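You operate a simulated robot arm through the tools that you are given. There is no shell and no other tool.

You are at the controls of a simulated robot arm. One attempt, no reset.

JOB
Take the white pan off the heat and let the purple pot simmer.
Fine: sauce ring off before you lift the pan; pan on the red trivet; stew ring down to LOW, simmer four seconds or more, then off.

Only the result counts: the job must be done as asked and must still hold three seconds after the hand-in. Knocking over, shifting, dropping, spilling or breaking anything else fails it.

ROBOT AND FRAMES
A 6-joint arm with a two-finger parallel gripper, fixed in place. Base frame: the origin is on the floor under the middle of its stand, x ahead of it, y to its left, z up; the work surface is at about z = 0.9. Units: m, degrees, N and s.
With the tool pointing down near the work surface it reaches from about 0.48 to 0.88 m from the base axis. Its first joint turns from -115.0 to 115.0 degrees. Payload 4.2 kg.
The TCP is the grasp point between the finger pads, 0.023 m short of the fingertips. In the tool frame z runs along the fingers and y along their closing line. The gripper opens to 0.094 m. The fingers are 0.038 m wide and 0.01 m thick; the gripper's body (0.054 by 0.096 m) begins 0.039 m behind the TCP.
Orientation is that of the tool frame in the base frame, as a unit quaternion [w, x, y, z]. With the fingers straight down and closing along the base's y, the tool's x points along the base's -x, its y along +y and its z along -z.

CONTROLS
- The arm moves only by the tool step_arm. Its argument "moves" is text: rows parted by semicolons, each of 7 numbers parted by spaces: the shift along the tool's x, y, z in units of 40 mm (1.0 is 40 mm), then the turn, a rotation vector about the tool's x, y, z in units of 8 degrees (1.0 is 8 degrees), then the opening, from 0 (shut) to 1 (fully open). In form: dx dy dz ax ay az gripper; .... A call has 1 to 20 rows; each row shifts and turns the commanded pose from where the row before left it, along the tool's axes as they then stand. A call with a number of a shift or a turn outside -1 to 1 is refused whole. Rows are played at 5 a second. More than 0.05 m and 8.6 degrees between two rows, or a gripper value outside its range, and nothing of the call is played. A pose out of reach is approached as far as the arm can. The call stops where the force on the tool passes 90 N (or 10 N more than at its start, if that is more) or the arm is blocked; 0.2 s more then pass. Each finger travels about 0.108 m/s and halts on what it meets, pressing with about 23 N; the grip force reading is that of the motor and also rises with nothing between the fingers. The clock runs only during rows and for 0.2 s after the last one: add rows that do not move to give the fingers time. The reply holds the time, the measured pose of the TCP, the force on the tool along the base axes, the opening and the grip force, in the units named above and with some noise, with the torque about the TCP (base axes, N m) and any sound that the robot's microphone picked up, and new pictures: "show" is both (left out), scene, wrist or none.
- Cameras (640 x 400 px; columns grow to the right, rows downward): "scene" is fixed at [0.0477, 0.5001, 1.4602]; the picture's right is [-0.62, -0.78, 0.00], its down [-0.47, 0.37, -0.80] and it looks along [0.63, -0.50, -0.60] (base axes); focal length 277 px, centre (320, 200). "wrist" rides on the gripper at [0.086, 0.016, -0.075] in the tool frame; the picture's right is [-0.18, 0.98, 0.00], its down [-0.58, -0.11, -0.81] and it looks along [-0.79, -0.15, 0.59] (tool axes); focal length 243 px, centre (320, 200). There is no depth. A picture from a camera that has moved, and an enlarged one, comes with that camera's place and axes in the base frame and with its lens.
- move_column(by): slides the trunk up (or, below 0, down) by that many m; the arm rides with it, the base frame stays. It gives what a move gives, with no picture.
- zoom(camera, box): a new picture of the part [left, top, right, bottom] of that camera's present view, enlarged. The clock stands still meanwhile.
- job_done(): hands the job in; it is judged then, once.

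Nothing tells you positions but the pictures and the camera data. Unless the task says otherwise, let go and move clear before handing in.

The tools are called after "Call:" by a JSON object that holds its "api" and its "payload". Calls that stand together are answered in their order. step_arm: Moves the arm, as the interface text tells. Its arguments: {"type":"object","properties":{"moves":{"type":"string"},"show":{"type":"string","enum":["both","scene","wrist","none"]}},"required":["moves"]} The other tools are called the same way: move_column (by) moves the trunk up or down; zoom (camera, box) takes an enlarged picture of a part of a camera's view; job_done () hands the job in.

At the start:

```text
clock: 0.0
eef_pos: [0.5025, 0.0193, 1.255]
ee_rot: [0.0, 0.0, 1.0, 0.001]
ft_force: [0.7, 0.6, -0.4]
moment: [-0.03, -0.02, 0.0]
gripper_width: 0.0938
grip_force: 0.0
trunk travel left (down, up): [-0.75, 0.24]
```

scene: 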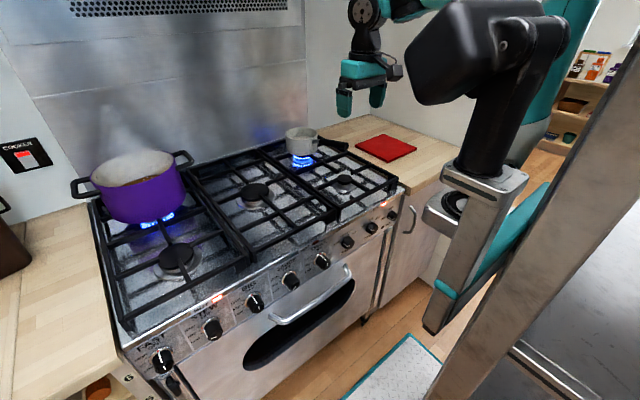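
wrist: 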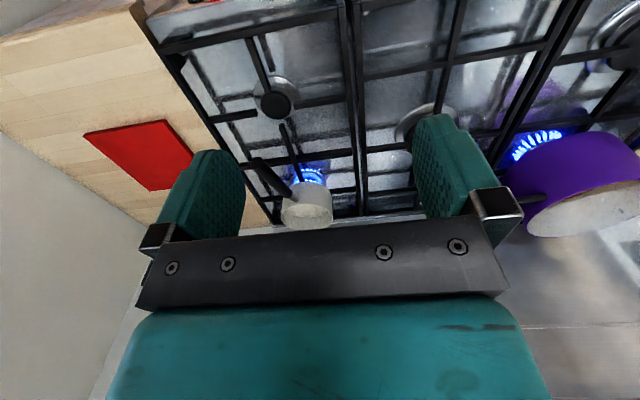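

I see a stove with the purple pot on a back-left burner and a small white pan on a back-right burner, with the red trivet on the right counter. I'll zoom in to read the knob labels and find the pan handle before moving.

Call:
{"api": "zoom", "payload": {"camera": "scene", "box": [110, 260, 270, 380]}}

Call:
{"api": "zoom", "payload": {"camera": "scene", "box": [240, 180, 420, 300]}}

Call:
{"api": "zoom", "payload": {"camera": "scene", "box": [250, 100, 430, 210]}}

Call:
{"api": "zoom", "payload": {"camera": "scene", "box": [0, 110, 210, 260]}}

Call:
{"api": "zoom", "payload": {"camera": "wrist", "box": [220, 120, 420, 250]}}

```text
3.33 times, centred on (190, 320) of scene
camera zoom: at [0.0477, 0.5001, 1.4602], right [-0.62, -0.78, 0.0], down [-0.47, 0.37, -0.8], along [0.63, -0.5, -0.6], focal length 924 px, centre (753, -200)
```

zoom: 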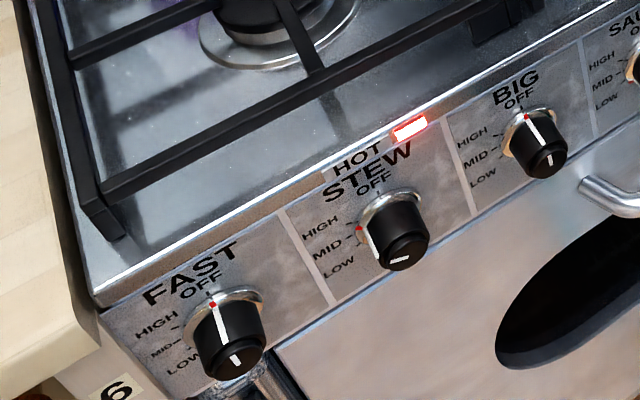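

```text
3.33 times, centred on (330, 240) of scene
camera zoom: at [0.0477, 0.5001, 1.4602], right [-0.62, -0.78, 0.0], down [-0.47, 0.37, -0.8], along [0.63, -0.5, -0.6], focal length 924 px, centre (287, 67)
```

zoom: 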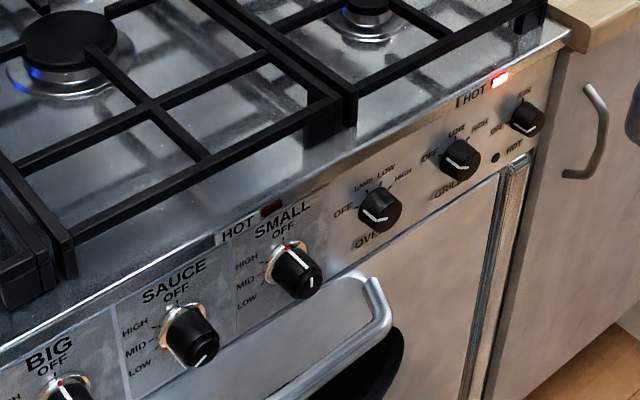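

```text
3.56 times, centred on (340, 155) of scene
camera zoom: at [0.0477, 0.5001, 1.4602], right [-0.62, -0.78, 0.0], down [-0.47, 0.37, -0.8], along [0.63, -0.5, -0.6], focal length 985 px, centre (249, 360)
```

zoom: 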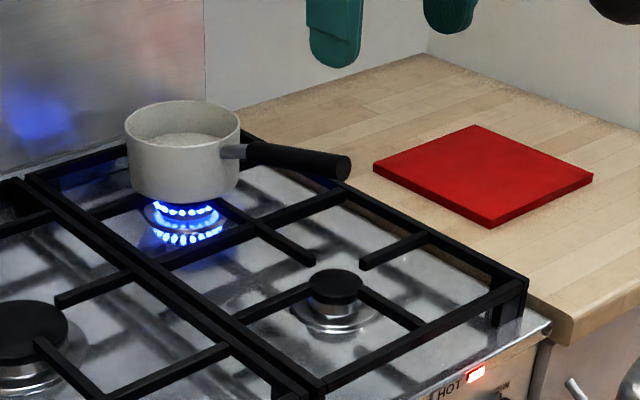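

```text
2.67 times, centred on (105, 185) of scene
camera zoom: at [0.0477, 0.5001, 1.4602], right [-0.62, -0.78, 0.0], down [-0.47, 0.37, -0.8], along [0.63, -0.5, -0.6], focal length 739 px, centre (893, 240)
```

zoom: 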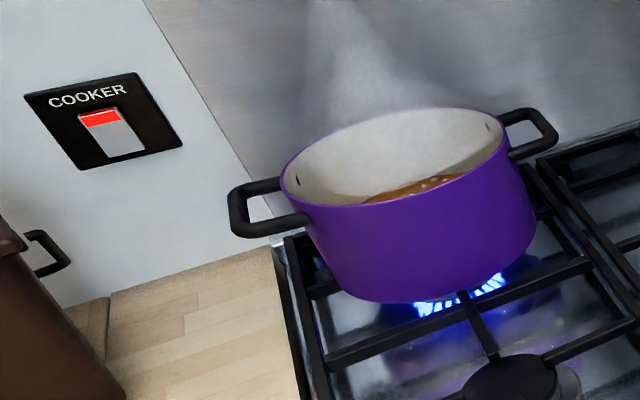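

```text
3.08 times, centred on (320, 185) of wrist
camera zoom: at [0.4149, 0.0359, 1.3296], right [0.18, 0.98, 0.0], down [0.58, -0.11, 0.81], along [0.79, -0.15, -0.59], focal length 746 px, centre (320, 246)
```

zoom: 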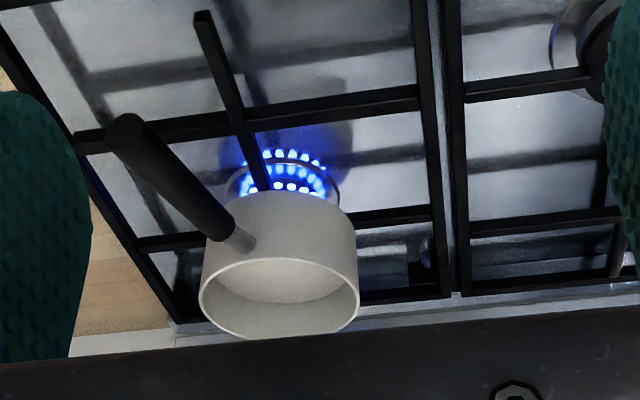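

The SAUCE knob (y≈0.265) and STEW knob (y≈0.485) are on a vertical front panel at about x≈0.49, z≈0.82. The pan handle points towards me and the trivet is near (0.75, -0.42). I'll start by pitching the tool forwards in free air to see how the arm behaves.

Call:
{"api": "step_arm", "payload": {"moves": "0 0 0 0 -1 0 1; 0 0 0 0 -1 0 1; 0 0 0 0 -1 0 1; 0 0 0 0 -1 0 1; 0 0 0 0 -1 0 1; 0 0 0 0 0 0 1"}}

```text
clock: 1.4
eef_pos: [0.5104, 0.0275, 1.2521]
ee_rot: [0.343, 0.001, 0.939, -0.002]
ft_force: [-1.3, 0.5, 0.0]
moment: [0.0, 0.0, -0.02]
gripper_width: 0.094
grip_force: 0.0
out of reach, approached as far as the arm can: row 4, 5
trunk travel left (down, up): [-0.75, 0.24]
camera wrist: at [0.3964, 0.0445, 1.2526], right [0.14, 0.98, 0.12], down [-0.07, -0.11, 0.99], along [0.99, -0.15, 0.06], focal length 243 px, centre (320, 200)
```

scene: 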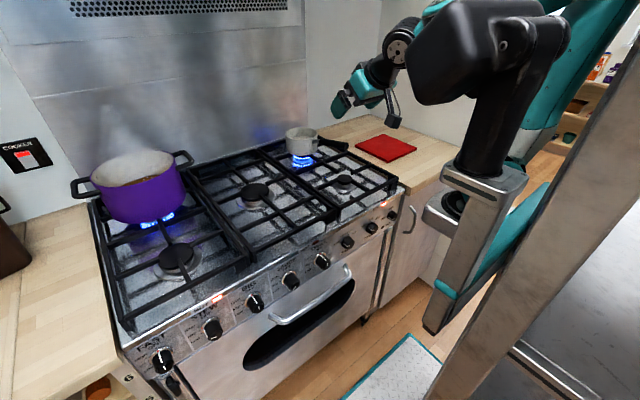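
wrist: 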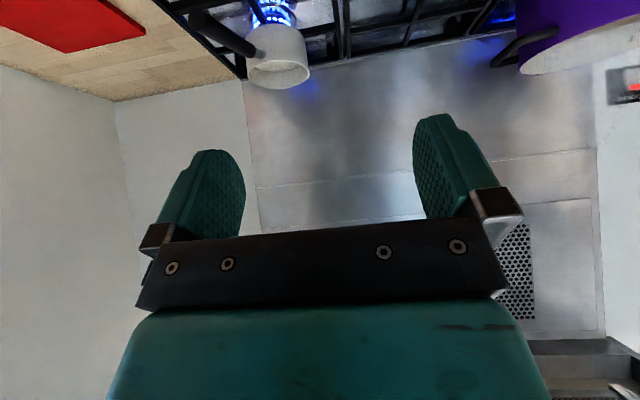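

The pan handle and scene layout are confirmed. The arm is cramped near its shoulder at this height, so I'll move left and down, staying above the hob, where there should be more room to pitch the tool.

Call:
{"api": "step_arm", "payload": {"moves": "0.45 0.85 0.54 0 0 0 1; 0.45 0.85 0.54 0 0 0 1; 0.45 0.85 0.54 0 0 0 1; 0.45 0.85 0.54 0 0 0 1; 0.45 0.85 0.54 0 0 0 1; 0.45 0.85 0.54 0 0 0 1; 0 0 0 0 0 0 1"}}

```text
clock: 3.0
eef_pos: [0.5087, 0.2318, 1.0823]
ee_rot: [0.342, 0.0, 0.94, 0.0]
ft_force: [-0.2, 0.0, 0.3]
moment: [0.02, 0.01, -0.01]
gripper_width: 0.0942
grip_force: 0.0
trunk travel left (down, up): [-0.75, 0.24]
camera wrist: at [0.3944, 0.2486, 1.0827], right [0.14, 0.98, 0.12], down [-0.07, -0.11, 0.99], along [0.99, -0.15, 0.06], focal length 243 px, centre (320, 200)
```

scene: 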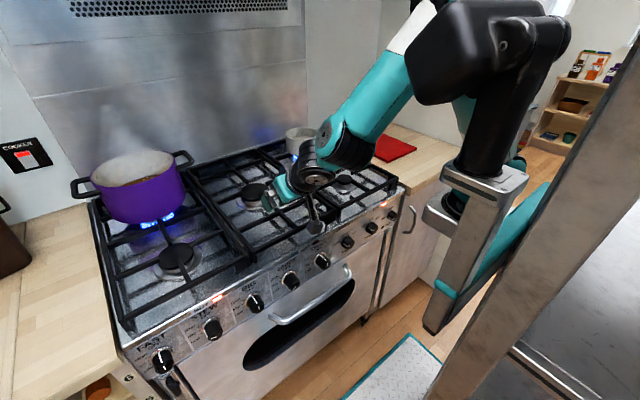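
wrist: 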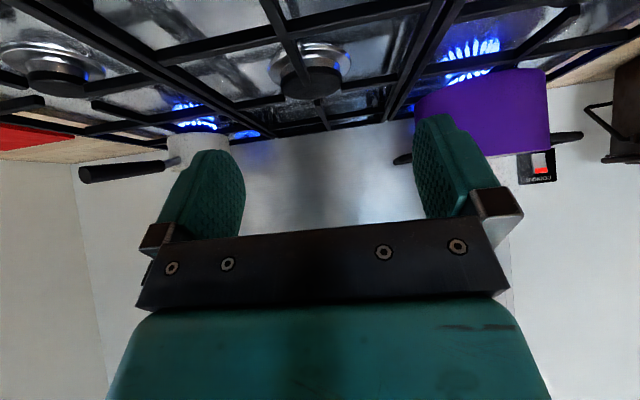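

All clear over the hob's front edge. I'll keep pitching towards horizontal at this spot.

Call:
{"api": "step_arm", "payload": {"moves": "0 0 0 0 -1 0 1; 0 0 0 0 -1 0 1; 0 0 0 0 -1 0 1; 0 0 0 0 -1 0 1; 0 0 0 0 -1 0 1; 0 0 0 0 -1 0 1; 0 0 0 0 -0.25 0 1; 0 0 0 0 0 0 1"}}

```text
clock: 5.0
eef_pos: [0.5344, 0.2118, 1.0882]
ee_rot: [0.668, 0.031, 0.743, -0.02]
ft_force: [-0.6, 0.1, -0.1]
moment: [-0.03, 0.0, -0.02]
gripper_width: 0.094
grip_force: 0.0
out of reach, approached as far as the arm can: row 6
trunk travel left (down, up): [-0.75, 0.24]
stopped in row 8: the arm was blocked; the commanded pose is now the measured one
camera wrist: at [0.4526, 0.2355, 1.008], right [0.09, 0.98, 0.19], down [-0.75, -0.06, 0.66], along [0.66, -0.2, 0.72], focal length 243 px, centre (320, 200)
```

scene: 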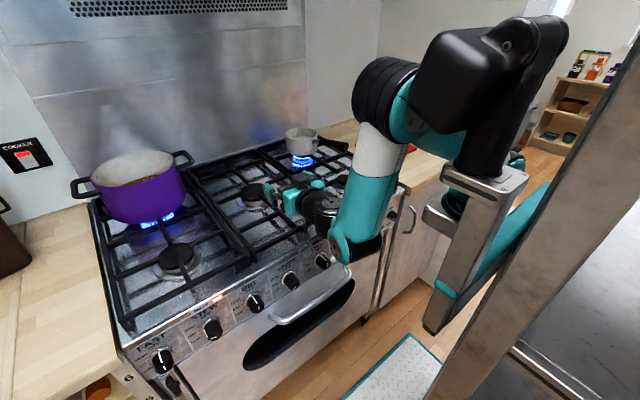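
wrist: 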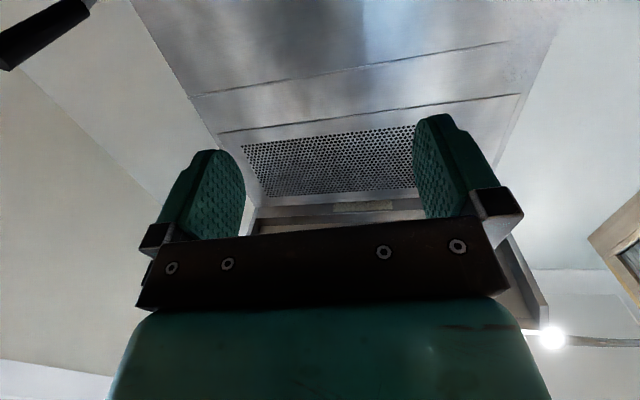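

The arm is blocked near horizontal here, but I don't need exactly horizontal. A forward-tilted grip can turn a knob just as well, by rotating about the knob's axis through the TCP. I'll back off to about 52° pitch and retract in front of the stove.

Call:
{"api": "step_arm", "payload": {"moves": "0 0 0 0 1 0 1; 0 0 0 0 1 0 1; 0 0 0 0 1 0 1; 0 0 0 0 1 0 1; 0.46 0.31 -0.59 0 0 0 1; 0.46 0.31 -0.59 0 0 0 1; 0.46 0.31 -0.59 0 0 0 1; 0.46 0.31 -0.59 0 0 0 1; 0 0 0 0 0 0 1"}}

```text
clock: 6.6
eef_pos: [0.5104, 0.2089, 1.0884]
ee_rot: [0.435, 0.118, 0.892, -0.049]
ft_force: [-0.3, 0.7, 0.2]
moment: [0.01, -0.01, -0.02]
gripper_width: 0.0938
grip_force: 0.1
trunk travel left (down, up): [-0.75, 0.24]
stopped in row 8: the arm was blocked; the commanded pose is now the measured one
camera wrist: at [0.4054, 0.2537, 1.0657], right [0.36, 0.92, 0.16], down [-0.3, -0.05, 0.95], along [0.89, -0.39, 0.26], focal length 243 px, centre (320, 200)
```

scene: 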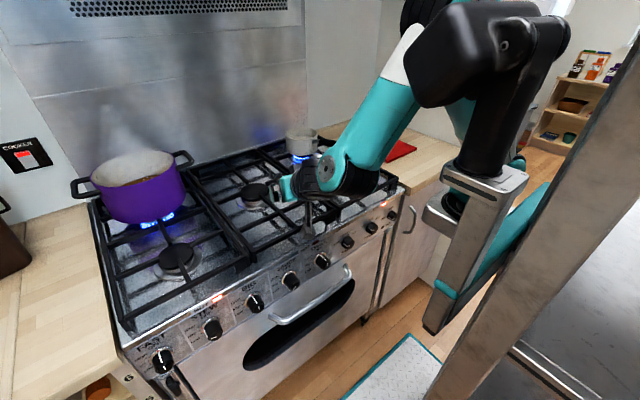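
wrist: 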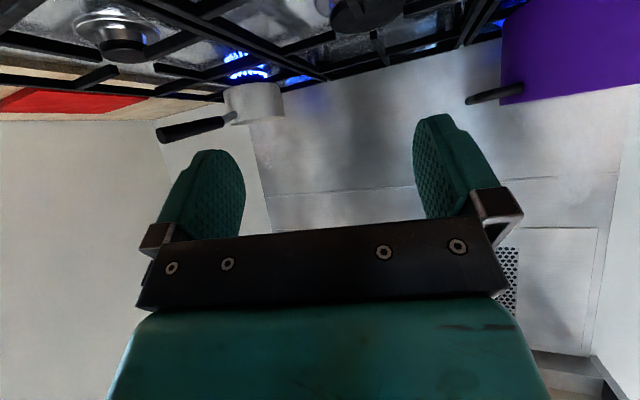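

The arm is stuck near its folded limit at this height. Raising the trunk should give the elbow room, so I'll lift it and then bring the arm down relative to it.

Call:
{"api": "move_column", "payload": {"by": 0.2}}

```text
clock: 8.8
eef_pos: [0.5096, 0.2096, 1.2872]
ee_rot: [0.433, 0.115, 0.893, -0.049]
ft_force: [0.5, 0.2, 0.5]
moment: [0.02, -0.02, 0.0]
gripper_width: 0.0941
grip_force: 0.0
trunk travel left (down, up): [-0.95, 0.04]
```

Call:
{"api": "step_arm", "payload": {"moves": "0 0 0 -0.7 0.01 -0.55 1; 0 0 0 -0.7 0.01 -0.55 1; 0.787 0.2 0.617 0 0 0 1; 0.787 0.2 0.617 0 0 0 1; 0.787 0.2 0.617 0 0 0 1; 0.787 0.2 0.617 0 0 0 1; 0.787 0.2 0.617 0 0 0 1; 0.787 0.2 0.617 0 0 0 1; 0 0 0 0 0 0 1"}}

```text
clock: 10.8
eef_pos: [0.5118, 0.261, 1.0456]
ee_rot: [0.438, 0.002, 0.899, 0.006]
ft_force: [0.2, 0.3, -0.1]
moment: [0.01, 0.0, 0.02]
gripper_width: 0.0939
grip_force: 0.1
trunk travel left (down, up): [-0.95, 0.04]
camera wrist: at [0.3983, 0.2774, 1.0239], right [0.11, 0.98, 0.16], down [-0.27, -0.12, 0.95], along [0.95, -0.15, 0.26], focal length 243 px, centre (320, 200)
```

scene: 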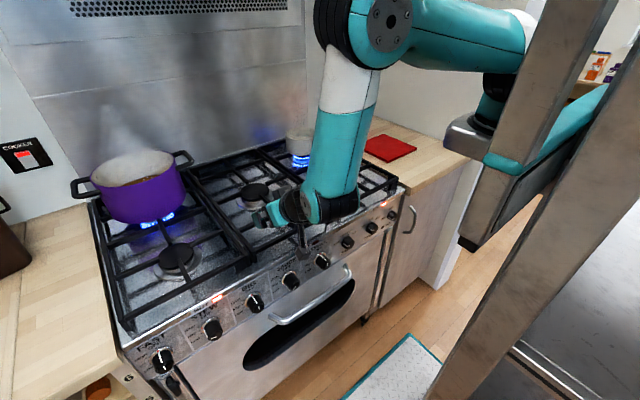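
wrist: 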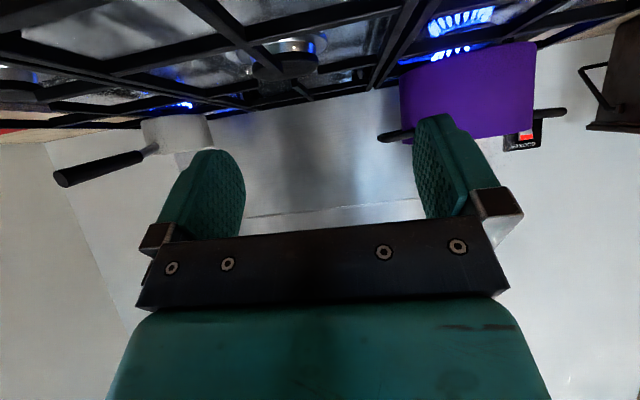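

That worked, and the arm now has room. I'll retract to x≈0.40 and then start down in front of the panel.

Call:
{"api": "step_arm", "payload": {"moves": "0.57 0 -0.72 0 0 0 1; 0.57 0 -0.72 0 0 0 1; 0.57 0 -0.72 0 0 0 1; 0.787 0 0.617 0 0 0 1; 0.787 0 0.617 0 0 0 1; 0 0 0 0 0 0 1"}}

```text
clock: 12.2
eef_pos: [0.3961, 0.2614, 0.9669]
ee_rot: [0.437, 0.002, 0.899, 0.006]
ft_force: [-0.4, -0.8, 0.5]
moment: [0.0, -0.01, -0.01]
gripper_width: 0.0938
grip_force: 0.1
trunk travel left (down, up): [-0.95, 0.04]
camera wrist: at [0.2841, 0.2785, 0.944], right [0.11, 0.98, 0.16], down [-0.27, -0.12, 0.95], along [0.95, -0.15, 0.26], focal length 243 px, centre (320, 200)
```

scene: 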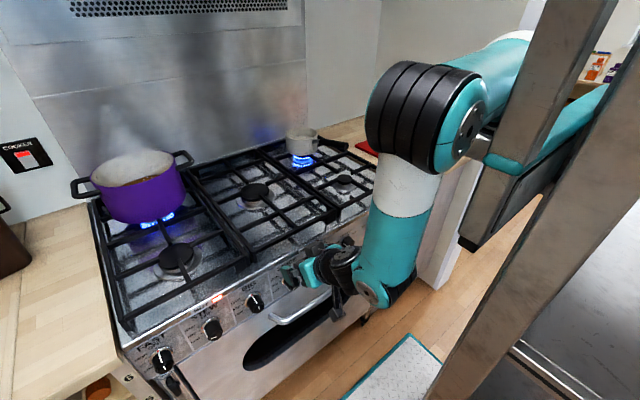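
wrist: 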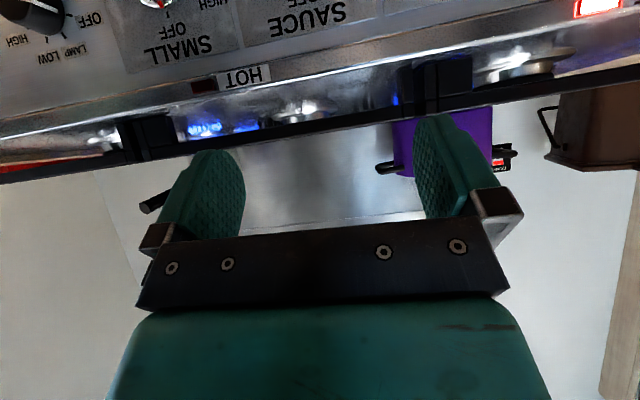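

The wrist camera now sees the front panel, upside down. I'll go down to knob height for a frontal view of the SAUCE knob.

Call:
{"api": "step_arm", "payload": {"moves": "0.787 0 0.617 0 0 0 1; 0.787 0 0.617 0 0 0 1; 0.787 0 0.617 0 0 0 1; 0 0 0 0 0 0 1"}}

```text
clock: 13.2
eef_pos: [0.3969, 0.2628, 0.8447]
ee_rot: [0.437, 0.002, 0.899, 0.004]
ft_force: [-0.2, -0.6, -0.3]
moment: [0.02, -0.01, -0.01]
gripper_width: 0.0939
grip_force: 0.0
trunk travel left (down, up): [-0.95, 0.04]
camera wrist: at [0.284, 0.2802, 0.8228], right [0.11, 0.98, 0.16], down [-0.27, -0.12, 0.95], along [0.95, -0.15, 0.26], focal length 243 px, centre (320, 200)
```

scene: 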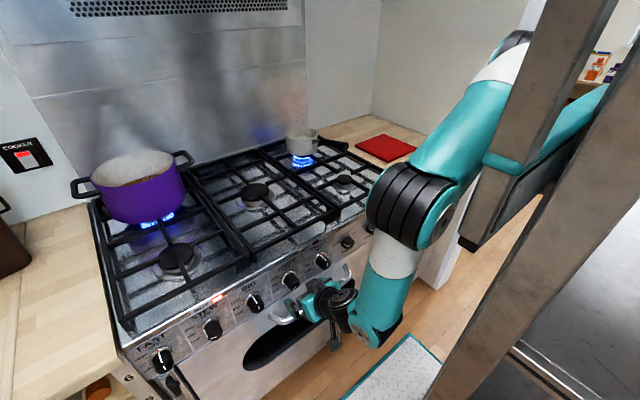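
wrist: 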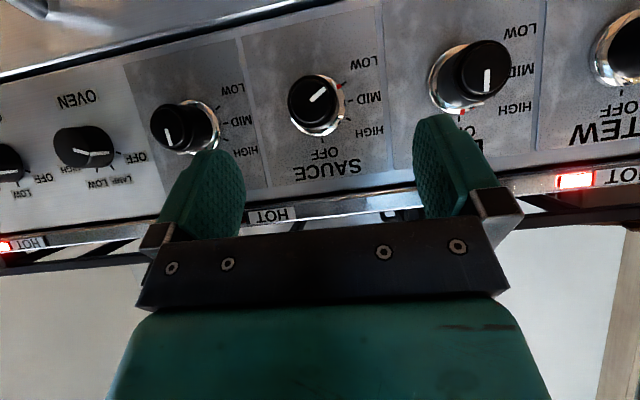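

Now there's a good frontal, though upside-down, view of the knobs. I'll zoom in on the SAUCE and STEW knobs.

Call:
{"api": "zoom", "payload": {"camera": "wrist", "box": [240, 30, 400, 190]}}

Call:
{"api": "zoom", "payload": {"camera": "scene", "box": [180, 250, 340, 350]}}

Call:
{"api": "zoom", "payload": {"camera": "wrist", "box": [400, 0, 640, 150]}}

```text
2.50 times, centred on (320, 110) of wrist
camera zoom: at [0.284, 0.2802, 0.8228], right [0.11, 0.98, 0.16], down [-0.27, -0.12, 0.95], along [0.95, -0.15, 0.26], focal length 606 px, centre (320, 425)
```

zoom: 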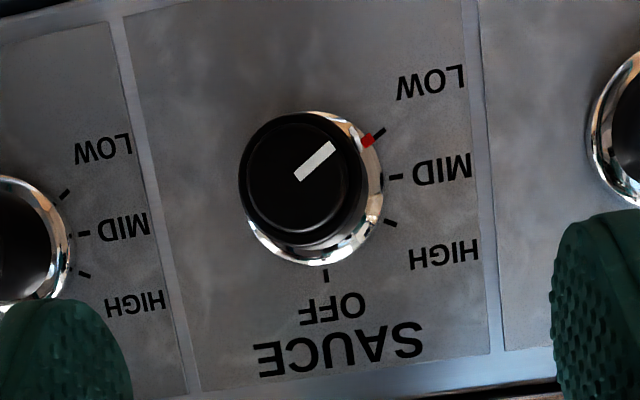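

```text
4.00 times, centred on (260, 300) of scene
camera zoom: at [0.0477, 0.5001, 1.4602], right [-0.62, -0.78, 0.0], down [-0.47, 0.37, -0.8], along [0.63, -0.5, -0.6], focal length 1108 px, centre (560, -200)
```

zoom: 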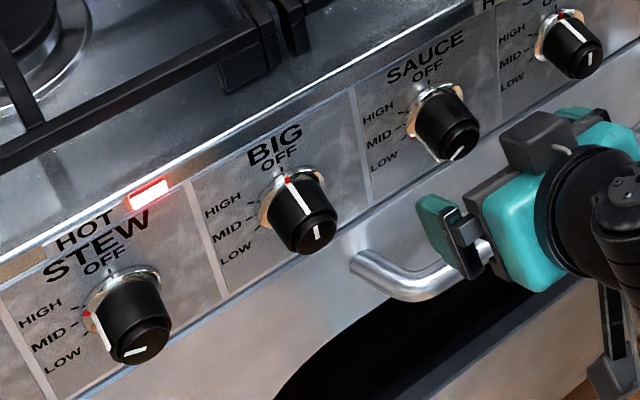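

```text
2.67 times, centred on (520, 75) of wrist
camera zoom: at [0.284, 0.2802, 0.8228], right [0.11, 0.98, 0.16], down [-0.27, -0.12, 0.95], along [0.95, -0.15, 0.26], focal length 647 px, centre (-213, 533)
```

zoom: 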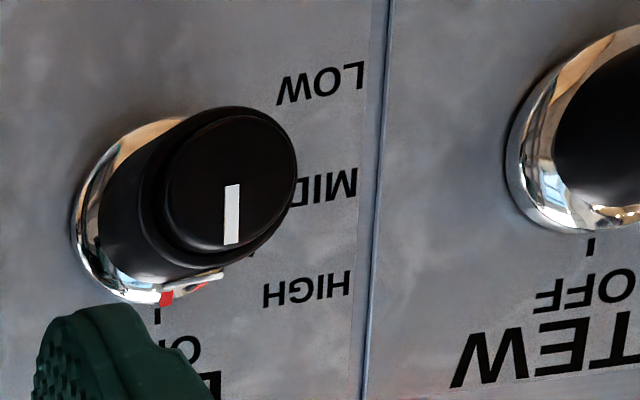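

SAUCE is pointing at LOW, about 120° counter-clockwise from OFF, so it needs turning clockwise. The knob centre works out at about (0.473–0.505, 0.257, 0.80). I'll line up in front of it and pre-swing the tool −45° about the knob axis.

Call:
{"api": "step_arm", "payload": {"moves": "0.44 -0.07 0.345 0 0 0 0.64; 0.44 -0.07 0.345 0 0 0 0.64; 0 0 0 0.578 0 -0.738 0.64; 0 0 0 0.578 0 -0.738 0.64; 0 0 0 0.578 0 -0.738 0.64; 0 0 0 0.578 0 -0.738 0.64; 0 0 0 0.578 0 -0.738 0.64; 0 0 0 0.578 0 -0.738 0.64; 0 0 0 0 0 0 0.64"}}

```text
clock: 15.2
eef_pos: [0.3903, 0.22, 0.8174]
ee_rot: [0.404, -0.166, 0.833, -0.338]
ft_force: [-1.5, -0.9, -0.2]
moment: [0.02, 0.03, 0.01]
gripper_width: 0.0604
grip_force: 0.0
out of reach, approached as far as the arm can: row 7, 8
trunk travel left (down, up): [-0.95, 0.04]
camera wrist: at [0.2769, 0.2176, 0.7891], right [0.11, 0.8, -0.58], down [-0.27, 0.59, 0.76], along [0.95, 0.08, 0.29], focal length 243 px, centre (320, 200)
```

scene: 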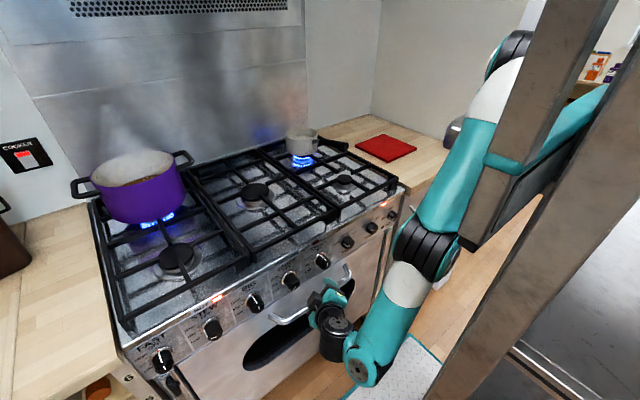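
wrist: 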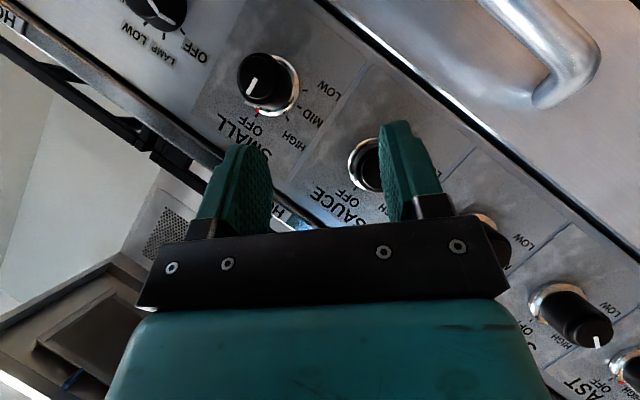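

The −45° swing hit a reach limit, with about −30° being fine. I'll swing back the other way to see how far the positive side goes.

Call:
{"api": "step_arm", "payload": {"moves": "0 0 0 -0.578 0 0.738 0.64; 0 0 0 -0.578 0 0.738 0.64; 0 0 0 -0.578 0 0.738 0.64; 0 0 0 -0.578 0 0.738 0.64; 0 0 0 -0.578 0 0.738 0.64; 0 0 0 -0.578 0 0.738 0.64; 0 0 0 0 0 0 0.64", "show": "none"}}

Call:
{"api": "step_arm", "payload": {"moves": "0 0 0 -0.578 0 0.738 0.64; 0 0 0 -0.578 0 0.738 0.64; 0 0 0 -0.578 0 0.738 0.64; 0 0 0 -0.578 0 0.738 0.64; 0 0 0 -0.578 0 0.738 0.64; 0 0 0 -0.578 0 0.738 0.64; 0 0 0 0 0 0 0.64"}}

```text
clock: 16.8
eef_pos: [0.3909, 0.2199, 0.8167]
ee_rot: [0.437, 0.003, 0.9, 0.006]
ft_force: [0.6, 0.3, 0.1]
moment: [0.02, 0.04, -0.03]
gripper_width: 0.0601
grip_force: 0.0
trunk travel left (down, up): [-0.95, 0.04]
```

```text
clock: 18.4
eef_pos: [0.3898, 0.2203, 0.8164]
ee_rot: [0.401, 0.17, 0.83, 0.349]
ft_force: [0.0, -0.1, -0.5]
moment: [0.03, 0.0, -0.04]
gripper_width: 0.0603
grip_force: 0.0
trunk travel left (down, up): [-0.95, 0.04]
camera wrist: at [0.2762, 0.2484, 0.8118], right [0.11, 0.58, 0.8], down [-0.27, -0.76, 0.59], along [0.96, -0.29, 0.07], focal length 243 px, centre (320, 200)
```

scene: 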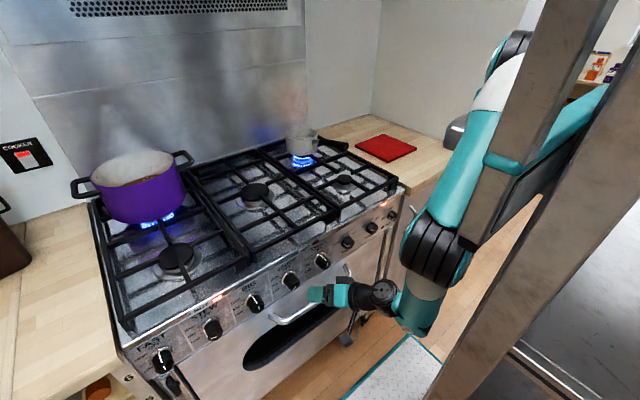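
wrist: 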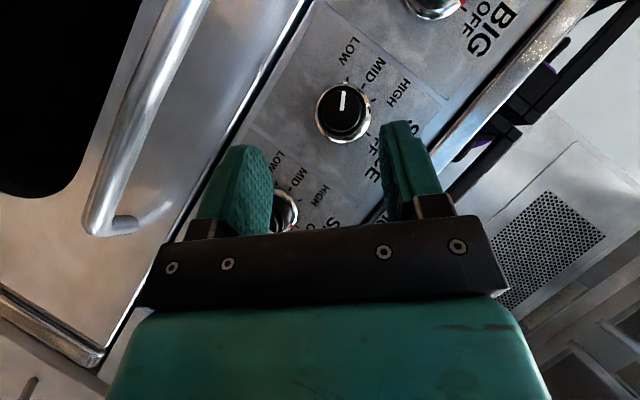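

+45° is easily reached. I'll see whether it goes further, to about +75°, since a longer swing means fewer regrasps.

Call:
{"api": "step_arm", "payload": {"moves": "0 0 0 -0.578 0 0.738 0.64; 0 0 0 -0.578 0 0.738 0.64; 0 0 0 -0.578 0 0.738 0.64; 0 0 0 -0.578 0 0.738 0.64; 0 0 0 0 0 0 0.64", "show": "scene"}}

```text
clock: 19.6
eef_pos: [0.3926, 0.2348, 0.8007]
ee_rot: [0.346, 0.268, 0.711, 0.551]
ft_force: [-0.1, 0.5, 0.5]
moment: [-0.04, 0.0, 0.0]
gripper_width: 0.0602
grip_force: 0.0
out of reach, approached as far as the arm can: row 3, 4
trunk travel left (down, up): [-0.95, 0.04]
```

scene: 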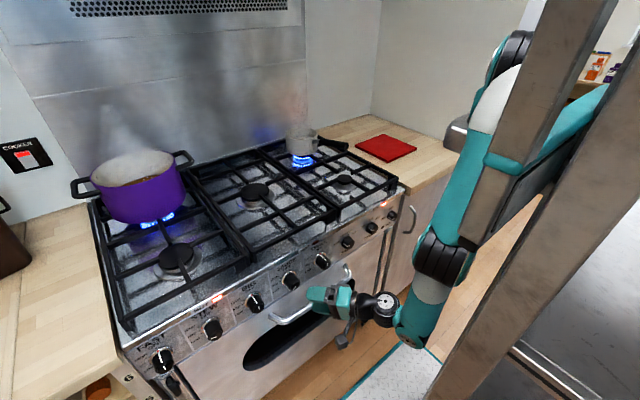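

Usable swing is about −30° to +60°. I'll return to −22.5° for the first grasp.

Call:
{"api": "step_arm", "payload": {"moves": "0 0 0 0.578 0 -0.738 0.64; 0 0 0 0.578 0 -0.738 0.64; 0 0 0 0.578 0 -0.738 0.64; 0 0 0 0.578 0 -0.738 0.64; 0 0 0 0.578 0 -0.738 0.64; 0 0 0 0.578 0 -0.738 0.64; 0 0 0 0.578 0 -0.738 0.64; 0 0 0 0.578 0 -0.738 0.64; 0 0 0 0.578 0 -0.738 0.64; 0 0 0 0.578 0 -0.738 0.64; 0 0 0 0.578 0 -0.738 0.64; 0 0 0 0.578 0 -0.738 0.64; 0 0 0 0.578 0 -0.738 0.64; 0 0 0 0 0 0 0.64"}}

```text
clock: 22.6
eef_pos: [0.3931, 0.2351, 0.7999]
ee_rot: [0.43, -0.084, 0.883, -0.172]
ft_force: [0.0, -0.1, 0.1]
moment: [-0.01, 0.02, 0.03]
gripper_width: 0.0601
grip_force: 0.0
trunk travel left (down, up): [-0.95, 0.04]
camera wrist: at [0.28, 0.2419, 0.7736], right [0.11, 0.97, -0.23], down [-0.28, 0.26, 0.93], along [0.95, -0.04, 0.29], focal length 243 px, centre (320, 200)
```

scene: 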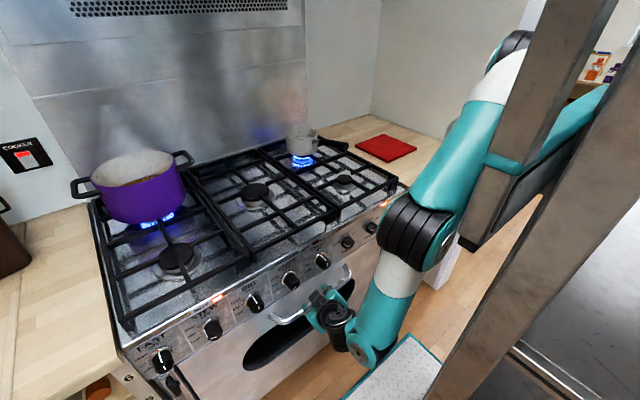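
wrist: 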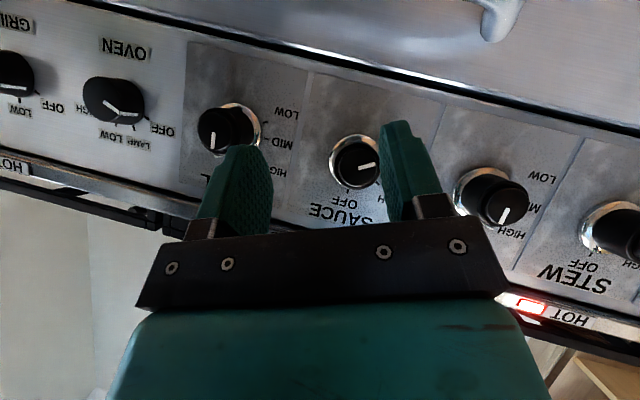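

I'm lined up. SAUCE knob axis estimated at y≈0.257, z≈0.798. I'll step in to x≈0.43 to check alignment before closing in.

Call:
{"api": "step_arm", "payload": {"moves": "-0.35 0.265 0.3125 0 0 0 0.64; -0.35 0.265 0.3125 0 0 0 0.64; 0 0 0 0 0 0 0.64"}}

Call:
{"api": "zoom", "payload": {"camera": "wrist", "box": [220, 80, 460, 230]}}

Call:
{"api": "zoom", "payload": {"camera": "scene", "box": [240, 240, 400, 340]}}

```text
clock: 23.4
eef_pos: [0.4293, 0.2554, 0.7979]
ee_rot: [0.429, -0.083, 0.883, -0.17]
ft_force: [-0.4, -0.5, -0.1]
moment: [-0.03, 0.0, -0.02]
gripper_width: 0.0605
grip_force: 0.0
trunk travel left (down, up): [-0.95, 0.04]
camera wrist: at [0.3164, 0.2637, 0.7713], right [0.11, 0.97, -0.23], down [-0.28, 0.25, 0.93], along [0.95, -0.04, 0.29], focal length 243 px, centre (320, 200)
```

scene: 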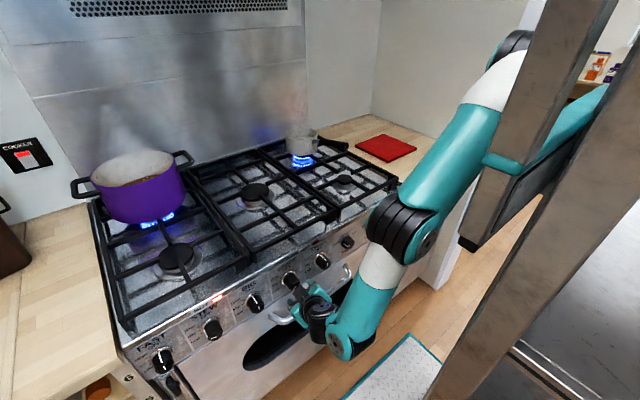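
wrist: 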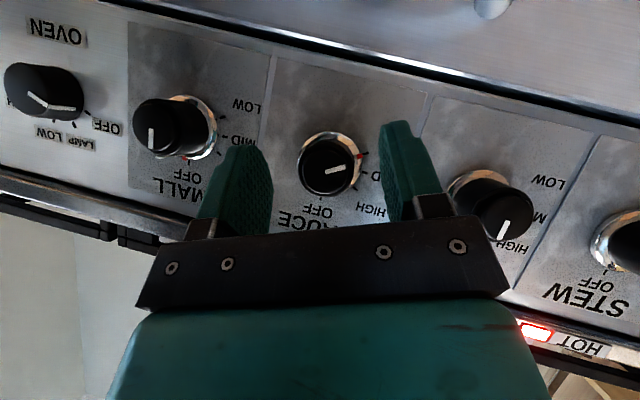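

```text
2.67 times, centred on (340, 155) of wrist
camera zoom: at [0.3164, 0.2637, 0.7713], right [0.11, 0.97, -0.23], down [-0.28, 0.25, 0.93], along [0.95, -0.04, 0.29], focal length 647 px, centre (267, 320)
```

zoom: 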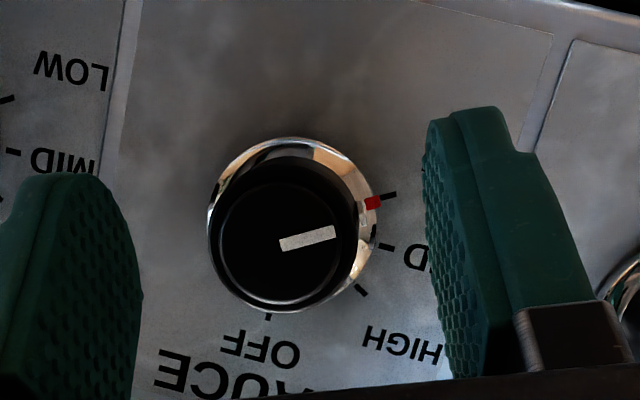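

```text
4.00 times, centred on (320, 290) of scene
camera zoom: at [0.0477, 0.5001, 1.4602], right [-0.62, -0.78, 0.0], down [-0.47, 0.37, -0.8], along [0.63, -0.5, -0.6], focal length 1108 px, centre (320, -160)
```

zoom: 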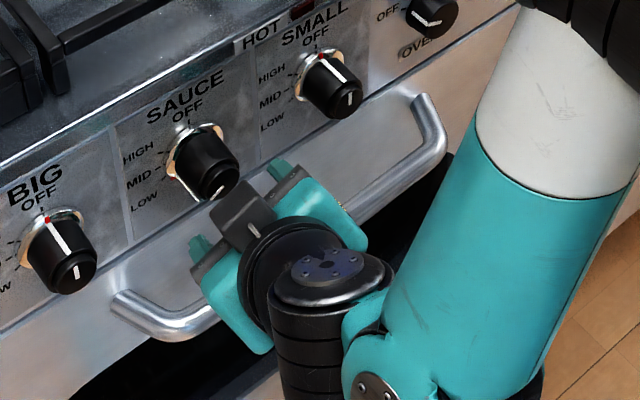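

Alignment is within about 1 mm and the oven handle is well below. I'll move in to x≈0.465, then close on the knob.

Call:
{"api": "step_arm", "payload": {"moves": "-0.289 0.006 0.341 0 0 0 0.64; -0.289 0.006 0.341 0 0 0 0.64; 0 0 0 0 0 0 0.64; 0 0 0 0 0 0 0; 0 0 0 0 0 0 0; 0 0 0 0 0 0 0"}}

Call:
{"api": "zoom", "payload": {"camera": "wrist", "box": [220, 80, 460, 230]}}

```text
clock: 24.8
eef_pos: [0.4646, 0.2552, 0.802]
ee_rot: [0.429, -0.083, 0.883, -0.172]
ft_force: [-1.1, -16.0, 8.8]
moment: [-0.06, -0.96, 0.15]
gripper_width: 0.0384
grip_force: 45.0
trunk travel left (down, up): [-0.95, 0.04]
camera wrist: at [0.3525, 0.2635, 0.7739], right [0.12, 0.97, -0.23], down [-0.28, 0.26, 0.93], along [0.95, -0.04, 0.3], focal length 243 px, centre (320, 200)
```

scene: 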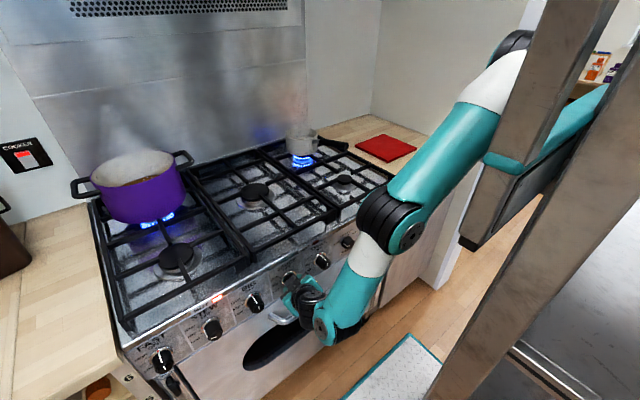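
wrist: 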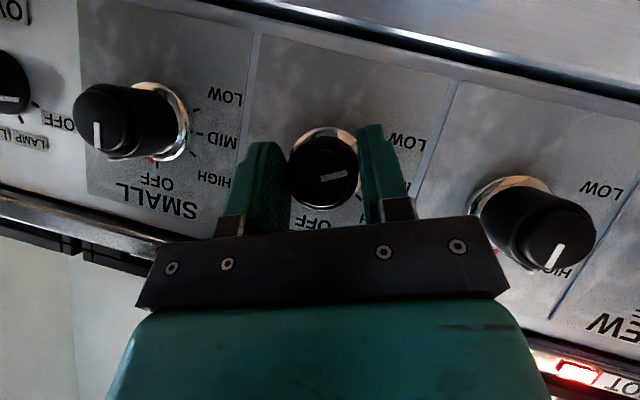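

```text
2.67 times, centred on (340, 155) of wrist
camera zoom: at [0.3525, 0.2635, 0.7739], right [0.12, 0.97, -0.23], down [-0.28, 0.26, 0.93], along [0.95, -0.04, 0.3], focal length 647 px, centre (267, 320)
```

zoom: 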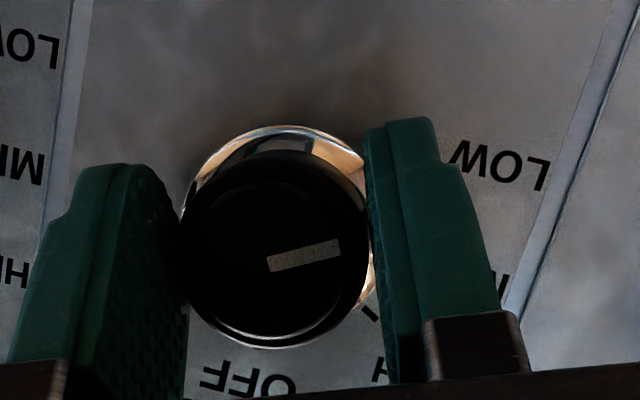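

The knob is gripped with the opening at 38 mm. I'll turn it clockwise by 60°.

Call:
{"api": "step_arm", "payload": {"moves": "0 0 0 -0.578 0 0.738 0; 0 0 0 -0.578 0 0.738 0; 0 0 0 -0.578 0 0.738 0; 0 0 0 -0.578 0 0.738 0; 0 0 0 -0.578 0 0.738 0; 0 0 0 -0.578 0 0.738 0; 0 0 0 -0.578 0 0.738 0; 0 0 0 -0.578 0 0.738 0; 0 0 0 0 0 0 0"}}

Call:
{"api": "zoom", "payload": {"camera": "wrist", "box": [220, 80, 460, 230]}}

Call:
{"api": "zoom", "payload": {"camera": "scene", "box": [240, 240, 400, 340]}}

```text
clock: 26.8
eef_pos: [0.4664, 0.2551, 0.7987]
ee_rot: [0.413, 0.144, 0.85, 0.293]
ft_force: [-13.4, -26.8, 5.9]
moment: [0.03, -0.74, -1.14]
gripper_width: 0.0381
grip_force: 45.1
trunk travel left (down, up): [-0.95, 0.04]
camera wrist: at [0.3525, 0.2828, 0.792], right [0.12, 0.68, 0.72], down [-0.28, -0.67, 0.68], along [0.95, -0.28, 0.11], focal length 243 px, centre (320, 200)
```

scene: 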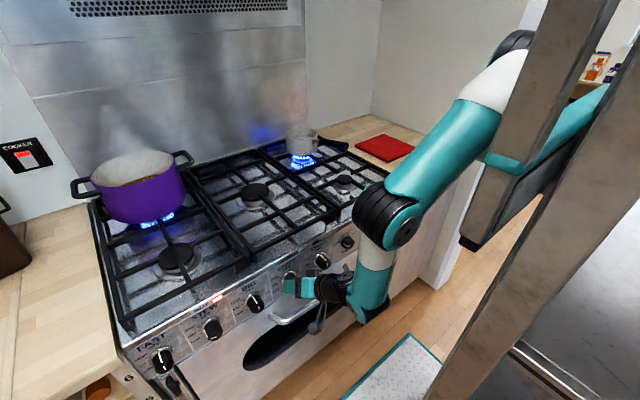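
wrist: 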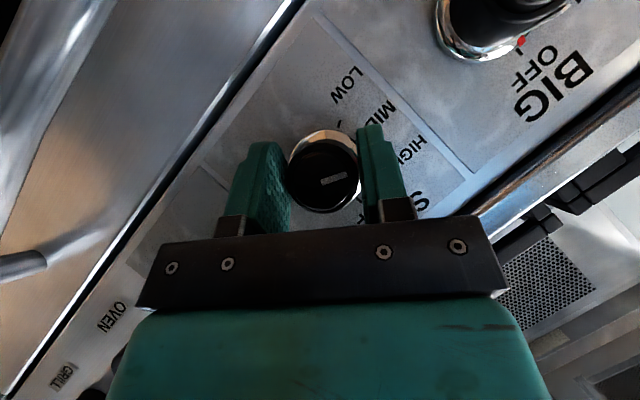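

```text
2.67 times, centred on (340, 155) of wrist
camera zoom: at [0.3525, 0.2828, 0.792], right [0.12, 0.68, 0.72], down [-0.28, -0.67, 0.68], along [0.95, -0.28, 0.11], focal length 647 px, centre (267, 320)
```

zoom: 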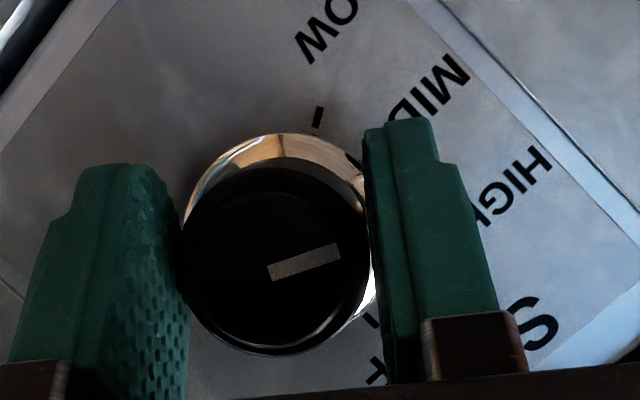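

```text
4.00 times, centred on (320, 290) of scene
camera zoom: at [0.0477, 0.5001, 1.4602], right [-0.62, -0.78, 0.0], down [-0.47, 0.37, -0.8], along [0.63, -0.5, -0.6], focal length 1108 px, centre (320, -160)
```

zoom: 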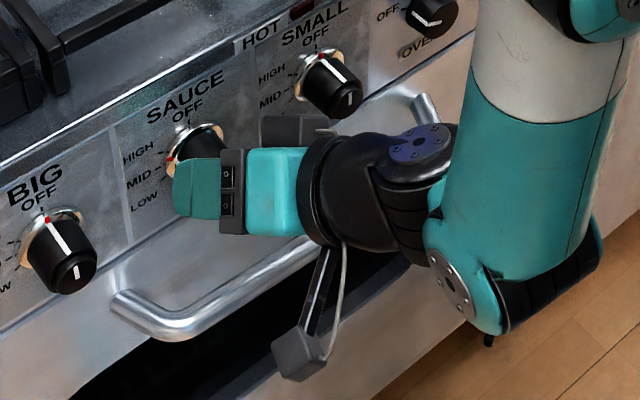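

The knob turned cleanly with the gripper and now points to HIGH. I'll open, swing back 60° around the knob, regrasp and turn the remaining 60° to OFF.

Call:
{"api": "step_arm", "payload": {"moves": "0 0 0 0 0 0 0.64; 0 0 0 0 0 0 0.64; 0 0 0 0.578 0 -0.738 0.64; 0 0 0 0.578 0 -0.738 0.64; 0 0 0 0.578 0 -0.738 0.64; 0 0 0 0.578 0 -0.738 0.64; 0 0 0 0.578 0 -0.738 0.64; 0 0 0 0.578 0 -0.738 0.64; 0 0 0 0.578 0 -0.738 0.64; 0 0 0 0.578 0 -0.738 0.64; 0.015 -0.046 0.012 0 0 0 0.64; 0 0 0 0 0 0 0.64"}}

Call:
{"api": "zoom", "payload": {"camera": "wrist", "box": [220, 80, 460, 230]}}

```text
clock: 29.4
eef_pos: [0.4661, 0.2549, 0.8015]
ee_rot: [0.429, -0.084, 0.883, -0.17]
ft_force: [-0.8, 0.3, -0.2]
moment: [-0.01, 0.03, -0.02]
gripper_width: 0.0602
grip_force: 0.1
trunk travel left (down, up): [-0.95, 0.04]
camera wrist: at [0.3532, 0.2628, 0.7731], right [0.11, 0.97, -0.23], down [-0.27, 0.25, 0.93], along [0.95, -0.04, 0.29], focal length 243 px, centre (320, 200)
```

scene: 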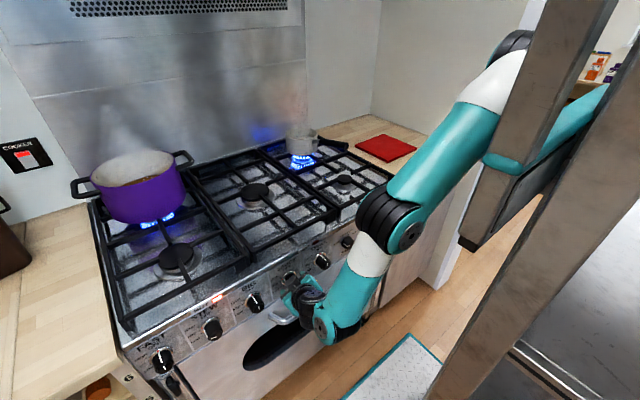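
wrist: 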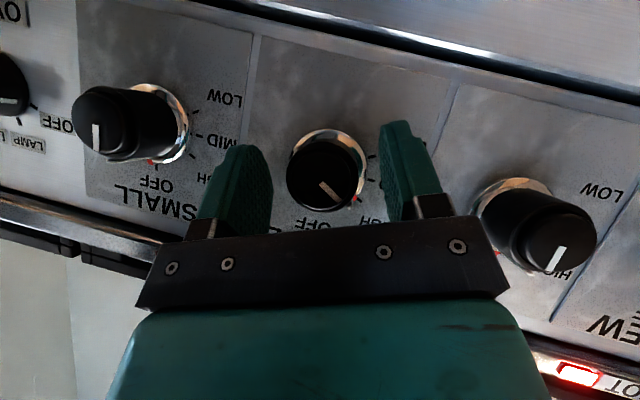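

```text
2.67 times, centred on (340, 155) of wrist
camera zoom: at [0.3532, 0.2628, 0.7731], right [0.11, 0.97, -0.23], down [-0.27, 0.25, 0.93], along [0.95, -0.04, 0.29], focal length 647 px, centre (267, 320)
```

zoom: 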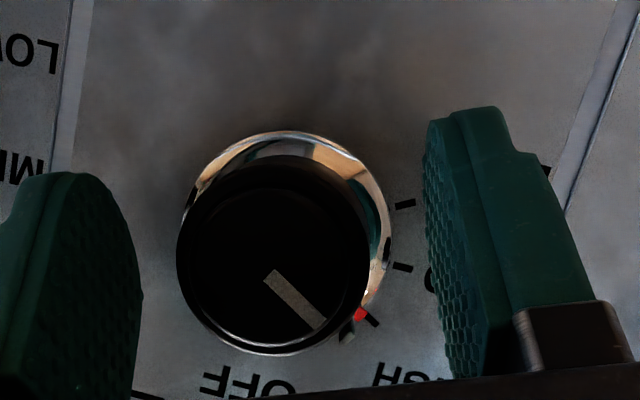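

The marker sits exactly at HIGH, and 60° more gets it to OFF. I'll nudge down 3 mm to centre, close and turn.

Call:
{"api": "step_arm", "payload": {"moves": "0.055 0.029 0.043 0 0 0 0.64; 0 0 0 0 0 0 0; 0 0 0 0 0 0 0; 0 0 0 0 0 0 0; 0 0 0 -0.578 0 0.738 0; 0 0 0 -0.578 0 0.738 0; 0 0 0 -0.578 0 0.738 0; 0 0 0 -0.578 0 0.738 0; 0 0 0 -0.578 0 0.738 0; 0 0 0 -0.578 0 0.738 0; 0 0 0 -0.578 0 0.738 0; 0 0 0 -0.578 0 0.738 0; 0 0 0 0 0 0 0"}}

Call:
{"api": "zoom", "payload": {"camera": "wrist", "box": [220, 80, 460, 230]}}

Call:
{"api": "zoom", "payload": {"camera": "scene", "box": [240, 100, 400, 200]}}

```text
clock: 32.2
eef_pos: [0.466, 0.2564, 0.7984]
ee_rot: [0.413, 0.142, 0.849, 0.296]
ft_force: [7.6, 5.0, 11.3]
moment: [-0.29, 0.45, -0.04]
gripper_width: 0.0387
grip_force: 44.8
trunk travel left (down, up): [-0.95, 0.04]
camera wrist: at [0.3529, 0.2838, 0.7899], right [0.11, 0.68, 0.72], down [-0.28, -0.68, 0.68], along [0.95, -0.28, 0.11], focal length 243 px, centre (320, 200)
```

scene: 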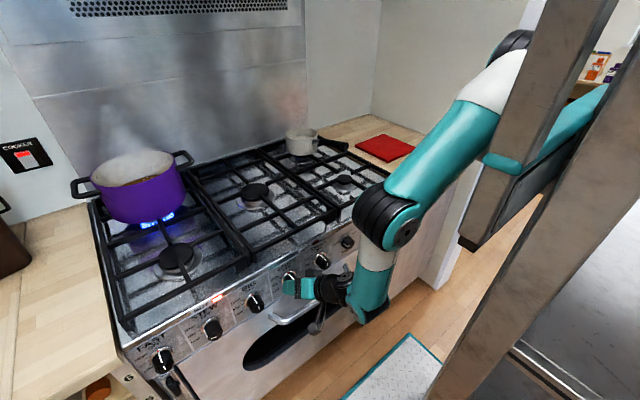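
wrist: 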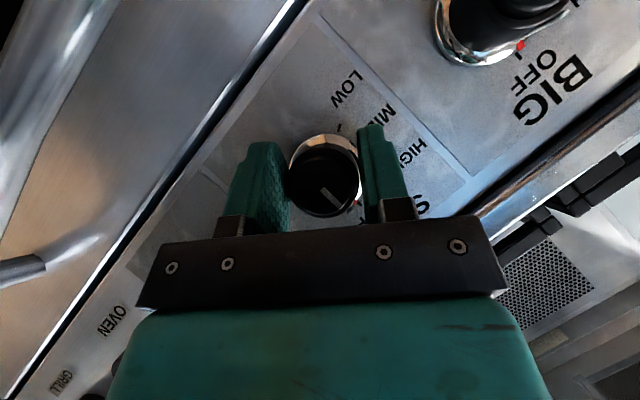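

```text
2.67 times, centred on (340, 155) of wrist
camera zoom: at [0.3529, 0.2838, 0.7899], right [0.11, 0.68, 0.72], down [-0.28, -0.68, 0.68], along [0.95, -0.28, 0.11], focal length 647 px, centre (267, 320)
```

zoom: 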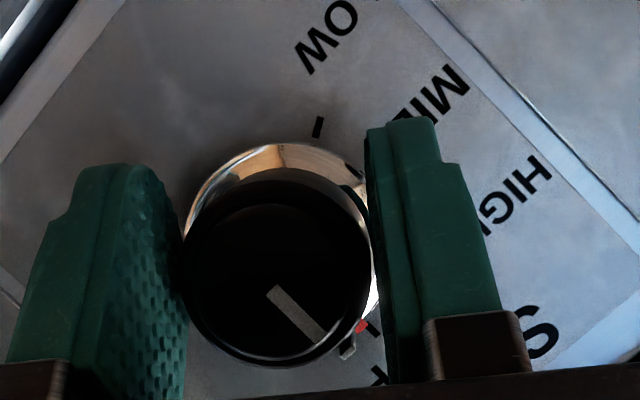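

```text
4.00 times, centred on (320, 150) of scene
camera zoom: at [0.0477, 0.5001, 1.4602], right [-0.62, -0.78, 0.0], down [-0.47, 0.37, -0.8], along [0.63, -0.5, -0.6], focal length 1108 px, centre (320, 400)
```

zoom: 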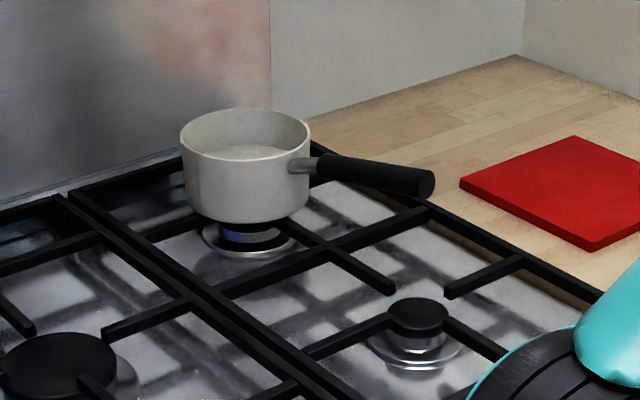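

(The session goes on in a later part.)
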